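You operate a simulated robot arm through the tools that you are given. There is no shell and no other tool. Be economical: measure what you need, move in short steps, check, and stop when the job is done.

Carry out the task below with a simulated robot arm. There is one attempt and no reset: what you move stays moved.

TASK
Take the green pot from the short wooden bench and put it on top of the carton there.
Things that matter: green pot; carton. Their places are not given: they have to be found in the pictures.

It is judged by the outcome, as a careful person would: the job done as asked, and still so three seconds after it is handed in. It fails if anything else is knocked over, pushed out of place, dropped, spilled or broken.

THE ROBOT
A 7-joint arm with a two-finger parallel gripper, fixed in place. Base frame: the origin is at the foot of the arm, x ahead of it, y to its left, z up; the work surface is at about z = 0. Lengths are in m, angles in degrees, forces in N, time in s.
With the tool pointing down near the work surface it reaches from about 0.24 to 0.62 m from the base axis. Its first joint turns from -66.0 to 66.0 degrees. Payload 2.6 kg.
Tool frame: the origin (TCP) lies between the finger pads and is the grasp point; the fingertips stand 0.03 m ahead of it; z points along the fingers, y is the line along which they close. The gripper opens to 0.094 m. The fingers are 0.028 m wide and 0.01 m thick; the gripper's body (0.05 by 0.096 m) begins 0.055 m behind the TCP.
Orientation is told as [roll, pitch, yaw] about the base's x, y, z axes, in that order, counted from this pose: with the fingers straight down and closing along the base's y, the tool's x points along the base's -x, its y along +y and its z along -z.

THE INTERFACE
- The arm moves only by the tool step_arm. Its arguments are lists of equal length, an entry for each row: "offset": the shift along the base's x, y, z in units of 200 mm (1.0 is 200 mm), a list of three; "delta_rot": the turn, a rotation vector about the base's x, y, z in units of 180 degrees (1.0 is 180 degrees), a list of three; "fingers": the opening, from 0 (shut) to 1 (fully open). In form: {"offset": [[tx, ty, tz], ...], "delta_rot": [[ax, ay, az], ...], "fingers": [fingers, ...]}. A call has 1 to 20 rows; each row is the pose to reach, as a shift and turn from the pose commanded when the call began. A call with a number of a shift or a turn outside -1 to 1 is refused whole. A row lasts 0.2 s, in which the tool goes at most 0.05 m and 8.6 degrees; a call with a longer step from one row to the next is refused whole, and so is a gripper value outside its range. A pose out of reach is approached as far as the arm can. The call stops where the force on the tool passes 40 N (or 10 N more than at its start, if that is more) or the arm is blocked; 0.2 s more then pass. The fingers move at their own pace (about 0.072 m/s each) and stop on an object; they squeeze with about 20 N. The grip force told is the motor's: it shows also when the fingers shut on nothing. Time passes only in rows, and 0.2 s behind the last, so rows that repeat a pose let the fingers close. It gives the time, the measured TCP pose, the force on the tool (base axes), the opening and the grip force at its end, in the units of the frame above (readings bear some noise).
- Cameras (640 x 400 px; columns grow to the right, rows downward): "scene" is fixed at [0.005, 0.4123, 0.5748]; the picture's right is [-0.96, -0.27, 0.00], its down [-0.13, 0.45, -0.88] and it looks along [0.24, -0.85, -0.47] (base axes); focal length 337 px, centre (320, 200). "wrist" rides on the gripper at [-0.037, 0, -0.058] in the tool frame; the picture's right is [0.00, -1.00, 0.00], its down [0.97, 0.00, -0.24] and it looks along [0.24, 0.00, 0.97] (tool axes); focal length 218 px, centre (320, 200).
- get_image(camera): a new picture of that camera. No time passes.
- locate(camera, pixels): for up to 12 pixels [column, row] of the newest picture of that camera ("zoom" is the newest enlarged one), the place [x, y, z] in the base frame of the surface seen there, good to about 0.002 m. No time passes.
- inspect(camera, box): a new picture of the part [left, top, right, bottom] of that camera's present view, enlarged. No time passes.
- finish_job(): hands the job in; it is judged then, once.

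Work in short steps. Measure before you move; look again where a grasp or a placing could have gone wrong, and mend it. You have 60 turns and 24 pictures in all, the two below and enlarged ones among them. Open the gripper and draw the arm clear of the work before you hand the job in, unless the task says otherwise; then end with one line.

The tools are called after "Emit:" as a command line: name --argument value ..., lists and objects as JSON in quotes. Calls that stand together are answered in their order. step_arm: Moves the arm, as the interface text tells. Its arguments: {"type":"object","properties":{"offset":{"type":"array"},"delta_rot":{"type":"array"},"fingers":{"type":"array"}},"required":["offset","delta_rot","fingers"]} The other tools are called the same way: get_image (camera) takes a picture; locate (camera, pixels) gives the place of the surface under pixels of a picture; inspect (camera, box) takes an enlarged picture of a part of a camera's view; finish_job () hands the job in.

At the start:

```text
time: 0.0
ee_pos: [0.3589, -0.0388, 0.3931]
tcp_rot: [0.0, 0.0, 0.1]
wrist_force: [-0.5, -0.2, 0.2]
width: 0.0942
finger_force: 0.0
```

scene: 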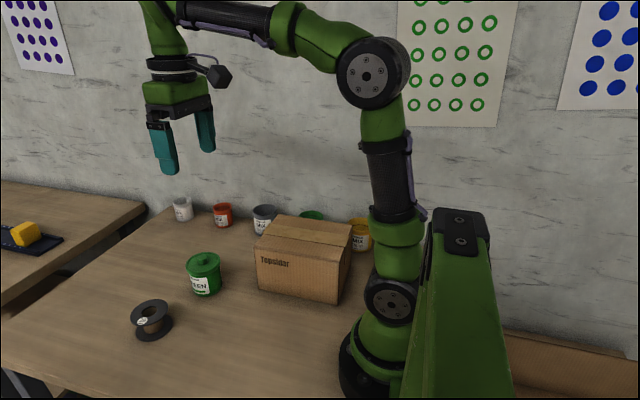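
wrist: 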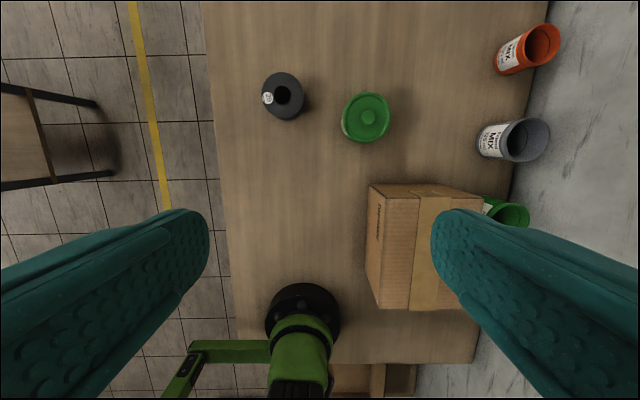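

I see a lidded green pot near (205,272) and another green thing behind the carton at (312,214). I'll zoom in on both before choosing.

Emit:
inspect --camera "scene" --box '[120, 180, 400, 355]'

Emit:
inspect --camera "wrist" --box '[240, 10, 580, 320]'

Emit:
locate --camera "wrist" --pixels '[[368, 118], [345, 118], [388, 118], [375, 188], [480, 192], [385, 305], [440, 195], [410, 300], [510, 213], [400, 250], [350, 170], [283, 95]]'

Emit:
locate --camera "scene" --pixels '[[205, 259], [204, 292], [188, 270], [221, 270], [258, 235], [285, 217], [350, 225], [335, 247], [335, 302], [312, 214], [260, 288], [205, 268]]'

```text
2.29 times, centred on (260, 268) of scene
```

zoom: 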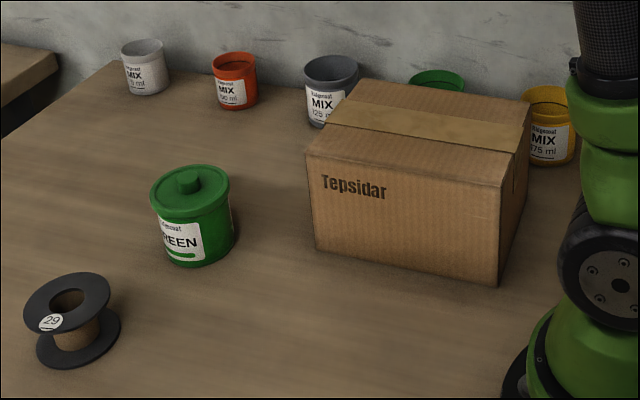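

```text
1.29 times, centred on (410, 165) of wrist
```

zoom: 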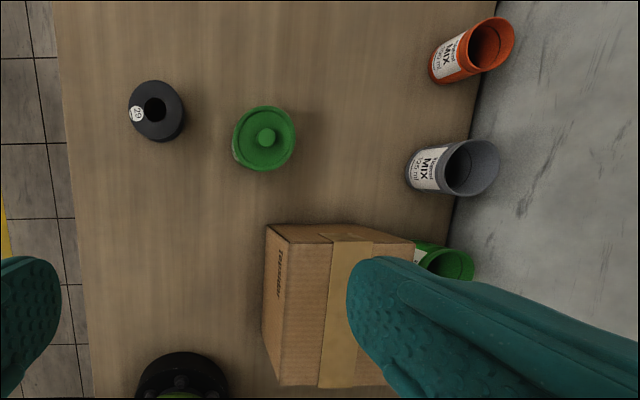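

```text
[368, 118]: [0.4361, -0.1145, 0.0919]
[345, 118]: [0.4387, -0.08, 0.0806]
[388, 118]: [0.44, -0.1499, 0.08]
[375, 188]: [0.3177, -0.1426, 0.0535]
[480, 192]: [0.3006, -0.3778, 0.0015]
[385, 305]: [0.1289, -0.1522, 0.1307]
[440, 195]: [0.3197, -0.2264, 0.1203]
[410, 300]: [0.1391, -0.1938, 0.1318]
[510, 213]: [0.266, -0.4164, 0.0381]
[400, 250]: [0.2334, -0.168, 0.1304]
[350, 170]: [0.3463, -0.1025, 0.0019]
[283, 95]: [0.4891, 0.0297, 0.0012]
```

```text
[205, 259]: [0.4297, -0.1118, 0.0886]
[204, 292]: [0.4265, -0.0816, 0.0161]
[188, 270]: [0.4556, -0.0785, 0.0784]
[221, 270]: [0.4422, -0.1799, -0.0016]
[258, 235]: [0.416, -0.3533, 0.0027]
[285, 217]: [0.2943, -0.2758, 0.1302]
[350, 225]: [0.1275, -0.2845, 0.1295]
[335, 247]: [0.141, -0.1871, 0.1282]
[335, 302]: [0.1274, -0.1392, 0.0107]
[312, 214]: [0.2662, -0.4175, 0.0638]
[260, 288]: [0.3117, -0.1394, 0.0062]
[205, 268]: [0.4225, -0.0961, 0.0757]
```

The lidded pot labelled "GREEN" is the target; the other green one is an open "MIX" cup. The carton top is at z≈0.13. I need the pot's profile (lid against body width) before grasping, so I'll zoom in.

Emit:
inspect --camera "scene" --box '[173, 244, 237, 304]'

Emit:
step_arm --offset '[[0.13, -0.12, 0], [0.26, -0.25, -0.1], [0.385, -0.38, -0.25], [0.385, -0.38, -0.45], [0.385, -0.38, -0.6], [0.385, -0.38, -0.6]]' --delta_rot '[[0, 0, 0], [0, 0, 0], [0, 0, 0], [0, 0, 0], [0, 0, 0], [0, 0, 0]]' --fingers '[1, 1, 1, 1, 1, 1]'

Emit:
get_image --camera "wrist"

```text
6.67 times, centred on (205, 274) of scene
```

zoom: 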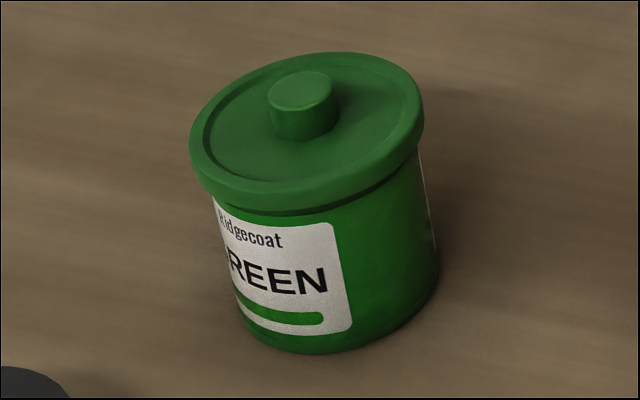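

```text
time: 1.4
ee_pos: [0.4362, -0.1168, 0.2741]
tcp_rot: [-0.1, 0.0, 0.0]
wrist_force: [-0.6, -0.3, -0.3]
width: 0.0941
finger_force: 0.1
```

```text
18 pictures are left
```

wrist: 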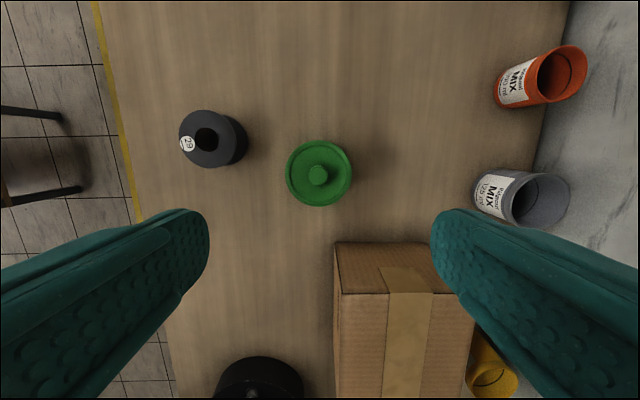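

The wide lid overhangs the body by a few mm. I'll measure the lid's edges, (286..352, 173) and rows 140..206, so I can centre the fingers.

Emit:
locate --camera "wrist" --pixels '[[289, 173], [350, 173], [319, 143], [319, 203], [318, 176], [319, 148], [297, 173], [343, 173], [342, 255], [472, 300], [385, 280], [430, 370]]'

Emit:
locate --camera "scene" --pixels '[[268, 228], [300, 240], [330, 220], [345, 235], [210, 275], [207, 279], [203, 273], [205, 275]]'

```text
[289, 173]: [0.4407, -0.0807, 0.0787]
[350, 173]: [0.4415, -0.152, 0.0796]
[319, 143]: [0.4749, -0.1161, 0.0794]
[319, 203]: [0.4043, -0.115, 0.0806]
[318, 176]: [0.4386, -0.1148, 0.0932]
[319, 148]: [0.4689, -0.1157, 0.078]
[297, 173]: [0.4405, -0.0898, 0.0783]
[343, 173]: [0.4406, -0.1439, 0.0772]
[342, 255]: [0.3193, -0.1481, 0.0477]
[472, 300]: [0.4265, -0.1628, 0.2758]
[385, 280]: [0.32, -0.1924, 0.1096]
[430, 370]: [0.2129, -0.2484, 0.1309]
```

```text
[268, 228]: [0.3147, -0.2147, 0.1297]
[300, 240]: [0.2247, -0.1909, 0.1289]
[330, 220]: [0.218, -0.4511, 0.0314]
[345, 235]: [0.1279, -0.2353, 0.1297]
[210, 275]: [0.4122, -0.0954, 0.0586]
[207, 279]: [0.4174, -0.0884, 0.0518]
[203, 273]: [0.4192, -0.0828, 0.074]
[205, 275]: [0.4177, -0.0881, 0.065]
```

The lid centre is about (0.4395, -0.1162), its diameter about 0.075 and its top at z≈0.079. I'll descend centred with the fingers open, in two stages.

Emit:
step_arm --offset '[[0.015, 0.003, -0.2], [0.015, 0.003, -0.4], [0.015, 0.003, -0.6], [0.015, 0.003, -0.7], [0.015, 0.003, -0.8], [0.015, 0.003, -0.8]]' --delta_rot '[[0, 0, 0], [0, 0, 0], [0, 0, 0], [0, 0, 0], [0, 0, 0], [0, 0, 0]]' --fingers '[1, 1, 1, 1, 1, 1]'

Emit:
get_image --camera "wrist"

```text
time: 2.8
ee_pos: [0.4387, -0.1152, 0.1166]
tcp_rot: [0.0, 0.0, 0.0]
wrist_force: [-0.1, -0.3, 0.3]
width: 0.094
finger_force: 0.0
```

```text
17 pictures are left
```

wrist: 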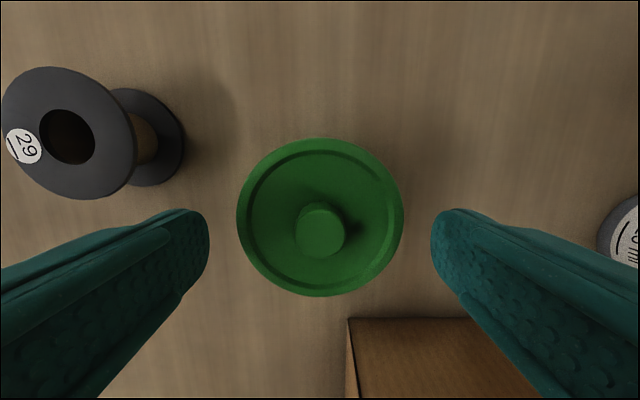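

The lid (columns 236–404) is centred between the fingers. I'll lower to z≈0.06 and close.

Emit:
step_arm --offset '[[0.0, -0.002, -0.1], [0.0, -0.002, -0.2], [0.0, -0.002, -0.285], [0.0, -0.002, -0.285], [0.0, -0.002, -0.285], [0.0, -0.002, -0.285], [0.0, -0.002, -0.285], [0.0, -0.002, -0.285]]' --delta_rot '[[0, 0, 0], [0, 0, 0], [0, 0, 0], [0, 0, 0], [0, 0, 0], [0, 0, 0], [0, 0, 0], [0, 0, 0]]' --fingers '[1, 1, 1, 1, 0, 0, 0, 0]'

Emit:
inspect --camera "scene" --box '[140, 200, 268, 304]'

```text
time: 4.6
ee_pos: [0.4398, -0.1163, 0.0582]
tcp_rot: [0.0, 0.0, 0.0]
wrist_force: [0.7, 0.0, -1.2]
width: 0.0824
finger_force: 20.6
```

```text
3.85 times, centred on (204, 252) of scene
```

zoom: 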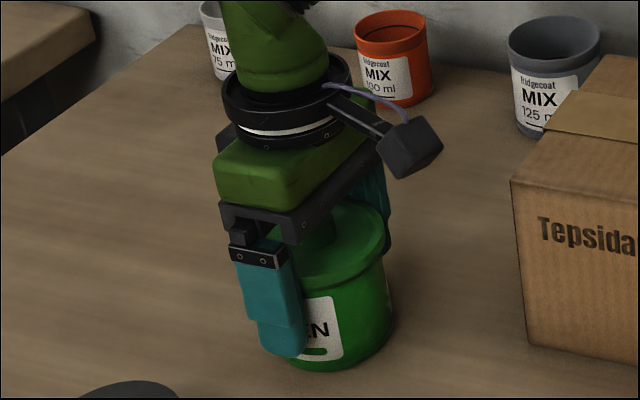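

The grip holds at width 0.082 with 20 N. I'll lift about 15 mm as a test, to check that the body comes up with the lid.

Emit:
step_arm --offset '[[0, 0, 0.025], [0, 0, 0.05], [0, 0, 0.075], [0, 0, 0.075]]' --delta_rot '[[0, 0, 0], [0, 0, 0], [0, 0, 0], [0, 0, 0]]' --fingers '[0, 0, 0, 0]'

Emit:
inspect --camera "scene" --box '[140, 200, 268, 304]'

```text
time: 5.6
ee_pos: [0.4398, -0.1143, 0.0725]
tcp_rot: [0.0, 0.0, 0.0]
wrist_force: [1.2, 0.3, -1.8]
width: 0.0827
finger_force: 19.9
```

```text
3.85 times, centred on (204, 252) of scene
```

zoom: 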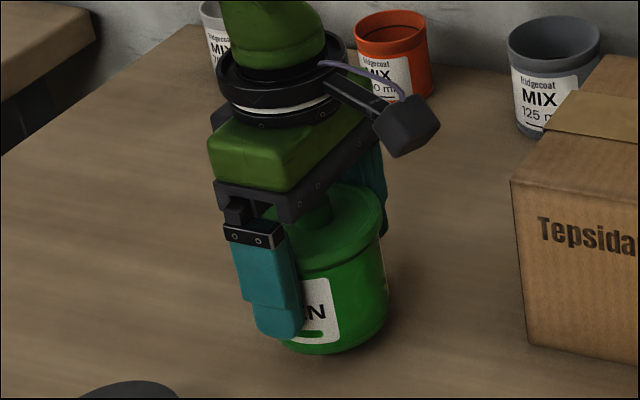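

The pot body rose with the lid (its bottom edge went from row 370 to 353 in the zoom). I'll lift it well above the carton top.

Emit:
step_arm --offset '[[0, 0, 0.15], [0, 0, 0.3], [0, 0, 0.45], [0, 0, 0.6], [0, 0, 0.75], [0, 0, 0.9], [0, 0, 0.9]]' --delta_rot '[[0, 0, 0], [0, 0, 0], [0, 0, 0], [0, 0, 0], [0, 0, 0], [0, 0, 0], [0, 0, 0]]' --fingers '[0, 0, 0, 0, 0, 0, 0]'

Emit:
step_arm --offset '[[-0.1, -0.05, 0], [-0.2, -0.1, 0], [-0.3, -0.15, 0], [-0.4, -0.2, 0], [-0.5, -0.25, 0], [-0.6, -0.3, 0], [-0.7, -0.35, 0], [-0.8, -0.4, 0], [-0.9, -0.44, 0], [-1.0, -0.47, 0], [-1.0, -0.47, 0]]' --delta_rot '[[0, 0, 0], [0, 0, 0], [0, 0, 0], [0, 0, 0], [0, 0, 0], [0, 0, 0], [0, 0, 0], [0, 0, 0], [0, 0, 0], [0, 0, 0], [0, 0, 0]]' --fingers '[0, 0, 0, 0, 0, 0, 0, 0, 0, 0, 0]'

Emit:
get_image --camera "scene"

```text
time: 7.2
ee_pos: [0.4414, -0.1172, 0.2497]
tcp_rot: [0.0, 0.0, 0.0]
wrist_force: [-0.2, 0.0, -1.9]
width: 0.0823
finger_force: 20.6
```

```text
time: 9.6
ee_pos: [0.2381, -0.2106, 0.2504]
tcp_rot: [-0.1, 0.0, 0.0]
wrist_force: [0.3, 0.3, -2.2]
width: 0.0822
finger_force: 19.7
```

```text
14 pictures are left
```

scene: 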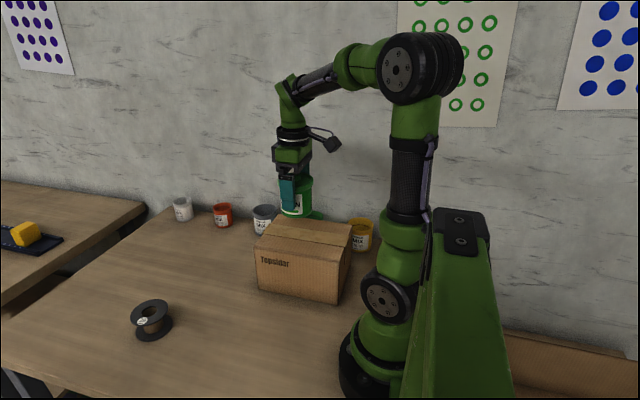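

The pot is held above the carton. I'll shift to x≈0.224, y≈-0.21 and lower to just above contact (TCP z≈0.197).

Emit:
step_arm --offset '[[-0.07, 0, 0], [-0.07, 0, -0.1], [-0.07, 0, -0.2], [-0.07, 0, -0.265], [-0.07, 0, -0.265]]' --delta_rot '[[0, 0, 0], [0, 0, 0], [0, 0, 0], [0, 0, 0], [0, 0, 0]]' --fingers '[0, 0, 0, 0, 0]'

Emit:
inspect --camera "scene" --box '[230, 170, 370, 310]'

```text
time: 10.8
ee_pos: [0.2241, -0.2096, 0.1989]
tcp_rot: [0.0, 0.0, 0.0]
wrist_force: [0.1, -0.3, -1.5]
width: 0.0823
finger_force: 20.1
```

```text
2.86 times, centred on (300, 240) of scene
```

zoom: 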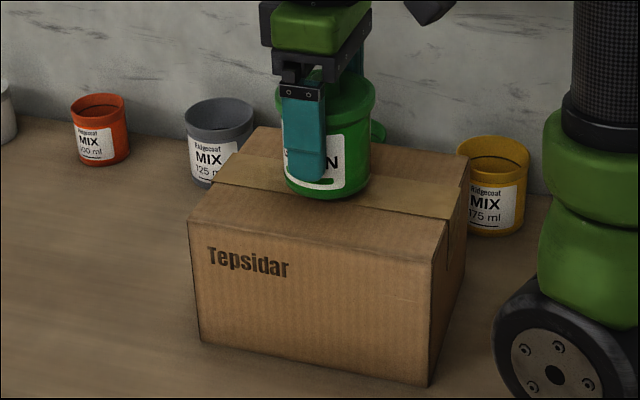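

The pot is upright, centred and about 1 cm above the top. I'll lower it gently in 2 mm steps and watch the vertical force.

Emit:
step_arm --offset '[[0, 0, -0.01], [0, 0, -0.02], [0, 0, -0.03], [0, 0, -0.035], [0, 0, -0.04], [0, 0, -0.04]]' --delta_rot '[[0, 0, 0], [0, 0, 0], [0, 0, 0], [0, 0, 0], [0, 0, 0], [0, 0, 0]]' --fingers '[0, 0, 0, 0, 0, 0]'

```text
time: 12.2
ee_pos: [0.2253, -0.2087, 0.1898]
tcp_rot: [0.0, 0.0, 0.0]
wrist_force: [1.4, -0.6, -2.8]
width: 0.0823
finger_force: 20.2
```

No contact shows yet, so I'll go down a little more.

Emit:
step_arm --offset '[[0, 0, -0.005], [0, 0, -0.01], [0, 0, -0.01]]' --delta_rot '[[0, 0, 0], [0, 0, 0], [0, 0, 0]]' --fingers '[0, 0, 0]'

```text
time: 13.0
ee_pos: [0.225, -0.2083, 0.1876]
tcp_rot: [-0.1, 0.0, 0.1]
wrist_force: [-0.2, 0.6, -1.1]
width: 0.0824
finger_force: 20.3
```

Emit:
step_arm --offset '[[0, 0, -0.005], [0, 0, -0.005]]' --delta_rot '[[0, 0, 0], [0, 0, 0]]' --fingers '[0, 0]'

Emit:
inspect --camera "scene" --box '[265, 180, 345, 250]'

```text
time: 13.6
ee_pos: [0.2256, -0.208, 0.1875]
tcp_rot: [0.0, 0.0, 0.0]
wrist_force: [-1.1, 0.9, -2.2]
width: 0.0823
finger_force: 20.1
```

```text
5.71 times, centred on (305, 215) of scene
```

zoom: 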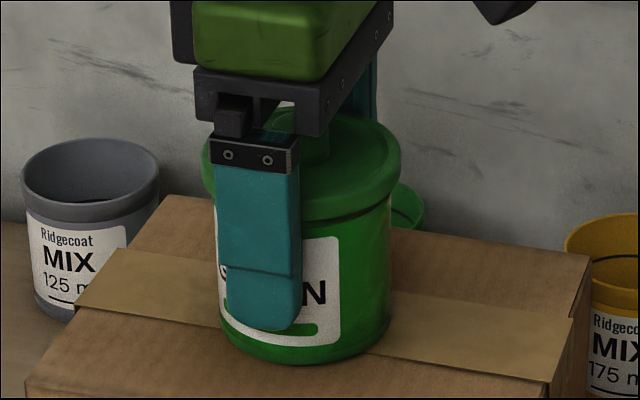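

Emit:
step_arm --offset '[[0, 0, -0.005], [0, 0, -0.01], [0, 0, -0.01]]' --delta_rot '[[0, 0, 0], [0, 0, 0], [0, 0, 0]]' --fingers '[0, 0, 0]'

```text
time: 14.4
ee_pos: [0.2265, -0.2096, 0.1872]
tcp_rot: [-0.1, -0.3, 0.0]
wrist_force: [-4.8, 5.0, 25.4]
width: 0.0826
finger_force: 19.8
```

Contact shows: Fz is +25 N. I'll back off about 1 mm to relieve the press, then open the fingers.

Emit:
step_arm --offset '[[0, 0, 0.006], [0, 0, 0.006]]' --delta_rot '[[0, 0, 0], [0, 0, 0]]' --fingers '[0, 0]'

```text
time: 15.0
ee_pos: [0.2255, -0.2101, 0.1874]
tcp_rot: [-0.1, 0.0, 0.0]
wrist_force: [0.3, -3.2, 5.5]
width: 0.0823
finger_force: 20.1
```

Emit:
step_arm --offset '[[0, 0, 0], [0, 0, 0], [0, 0, 0], [0, 0, 0]]' --delta_rot '[[0, 0, 0], [0, 0, 0], [0, 0, 0], [0, 0, 0]]' --fingers '[1, 1, 1, 1]'

Emit:
get_image --camera "wrist"

```text
time: 16.0
ee_pos: [0.2256, -0.2093, 0.1871]
tcp_rot: [0.0, 0.0, 0.0]
wrist_force: [-0.5, -0.8, -0.8]
width: 0.0939
finger_force: 0.1
```

```text
11 pictures are left
```

wrist: 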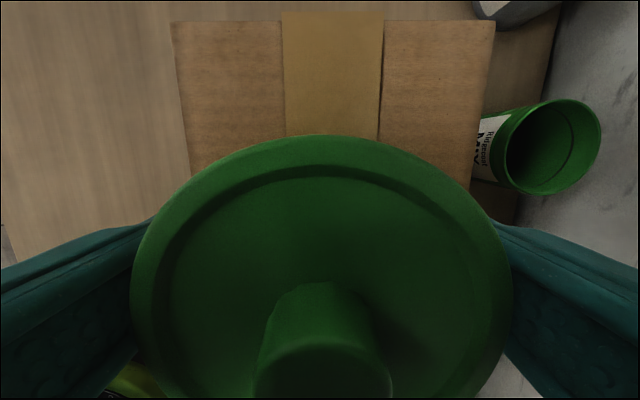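

The fingers are open and the pot stands free between them. I'll retreat straight up slowly, then away.

Emit:
step_arm --offset '[[0, 0, 0.05], [0, 0, 0.12], [0, 0, 0.22], [0, 0, 0.35], [0, 0, 0.5], [0, 0, 0.7], [0.15, 0.1, 0.8], [0.35, 0.2, 0.8], [0.55, 0.3, 0.8], [0.55, 0.3, 0.8]]' --delta_rot '[[0, 0, 0], [0, 0, 0], [0, 0, 0], [0, 0, 0], [0, 0, 0], [0, 0, 0], [0, 0, 0], [0, 0, 0], [0, 0, 0], [0, 0, 0]]' --fingers '[1, 1, 1, 1, 1, 1, 1, 1, 1, 1]'

Emit:
get_image --camera "scene"

```text
time: 18.2
ee_pos: [0.3331, -0.1441, 0.3436]
tcp_rot: [0.0, 0.0, 0.0]
wrist_force: [0.0, -0.1, -0.7]
width: 0.094
finger_force: 0.0
```

```text
10 pictures are left
```

scene: 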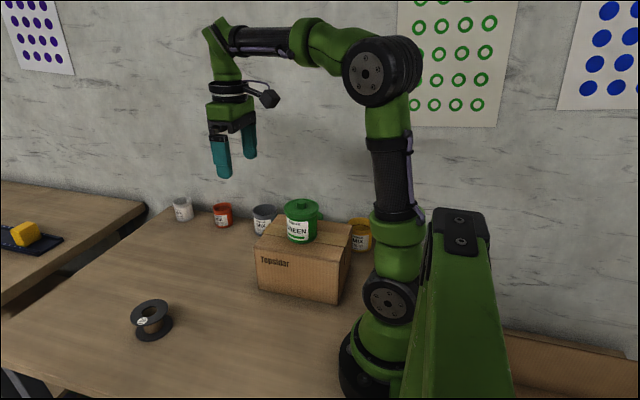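

The pot stands upright with its lid on top of the carton, everything else is where it was, and the arm is clear. I'll hand the job in.

Emit:
finish_job

```text
The job is handed in.
```

The lidded green pot (labelled "GREEN") now stands upright on top of the carton, and the last picture showed nothing else moved.
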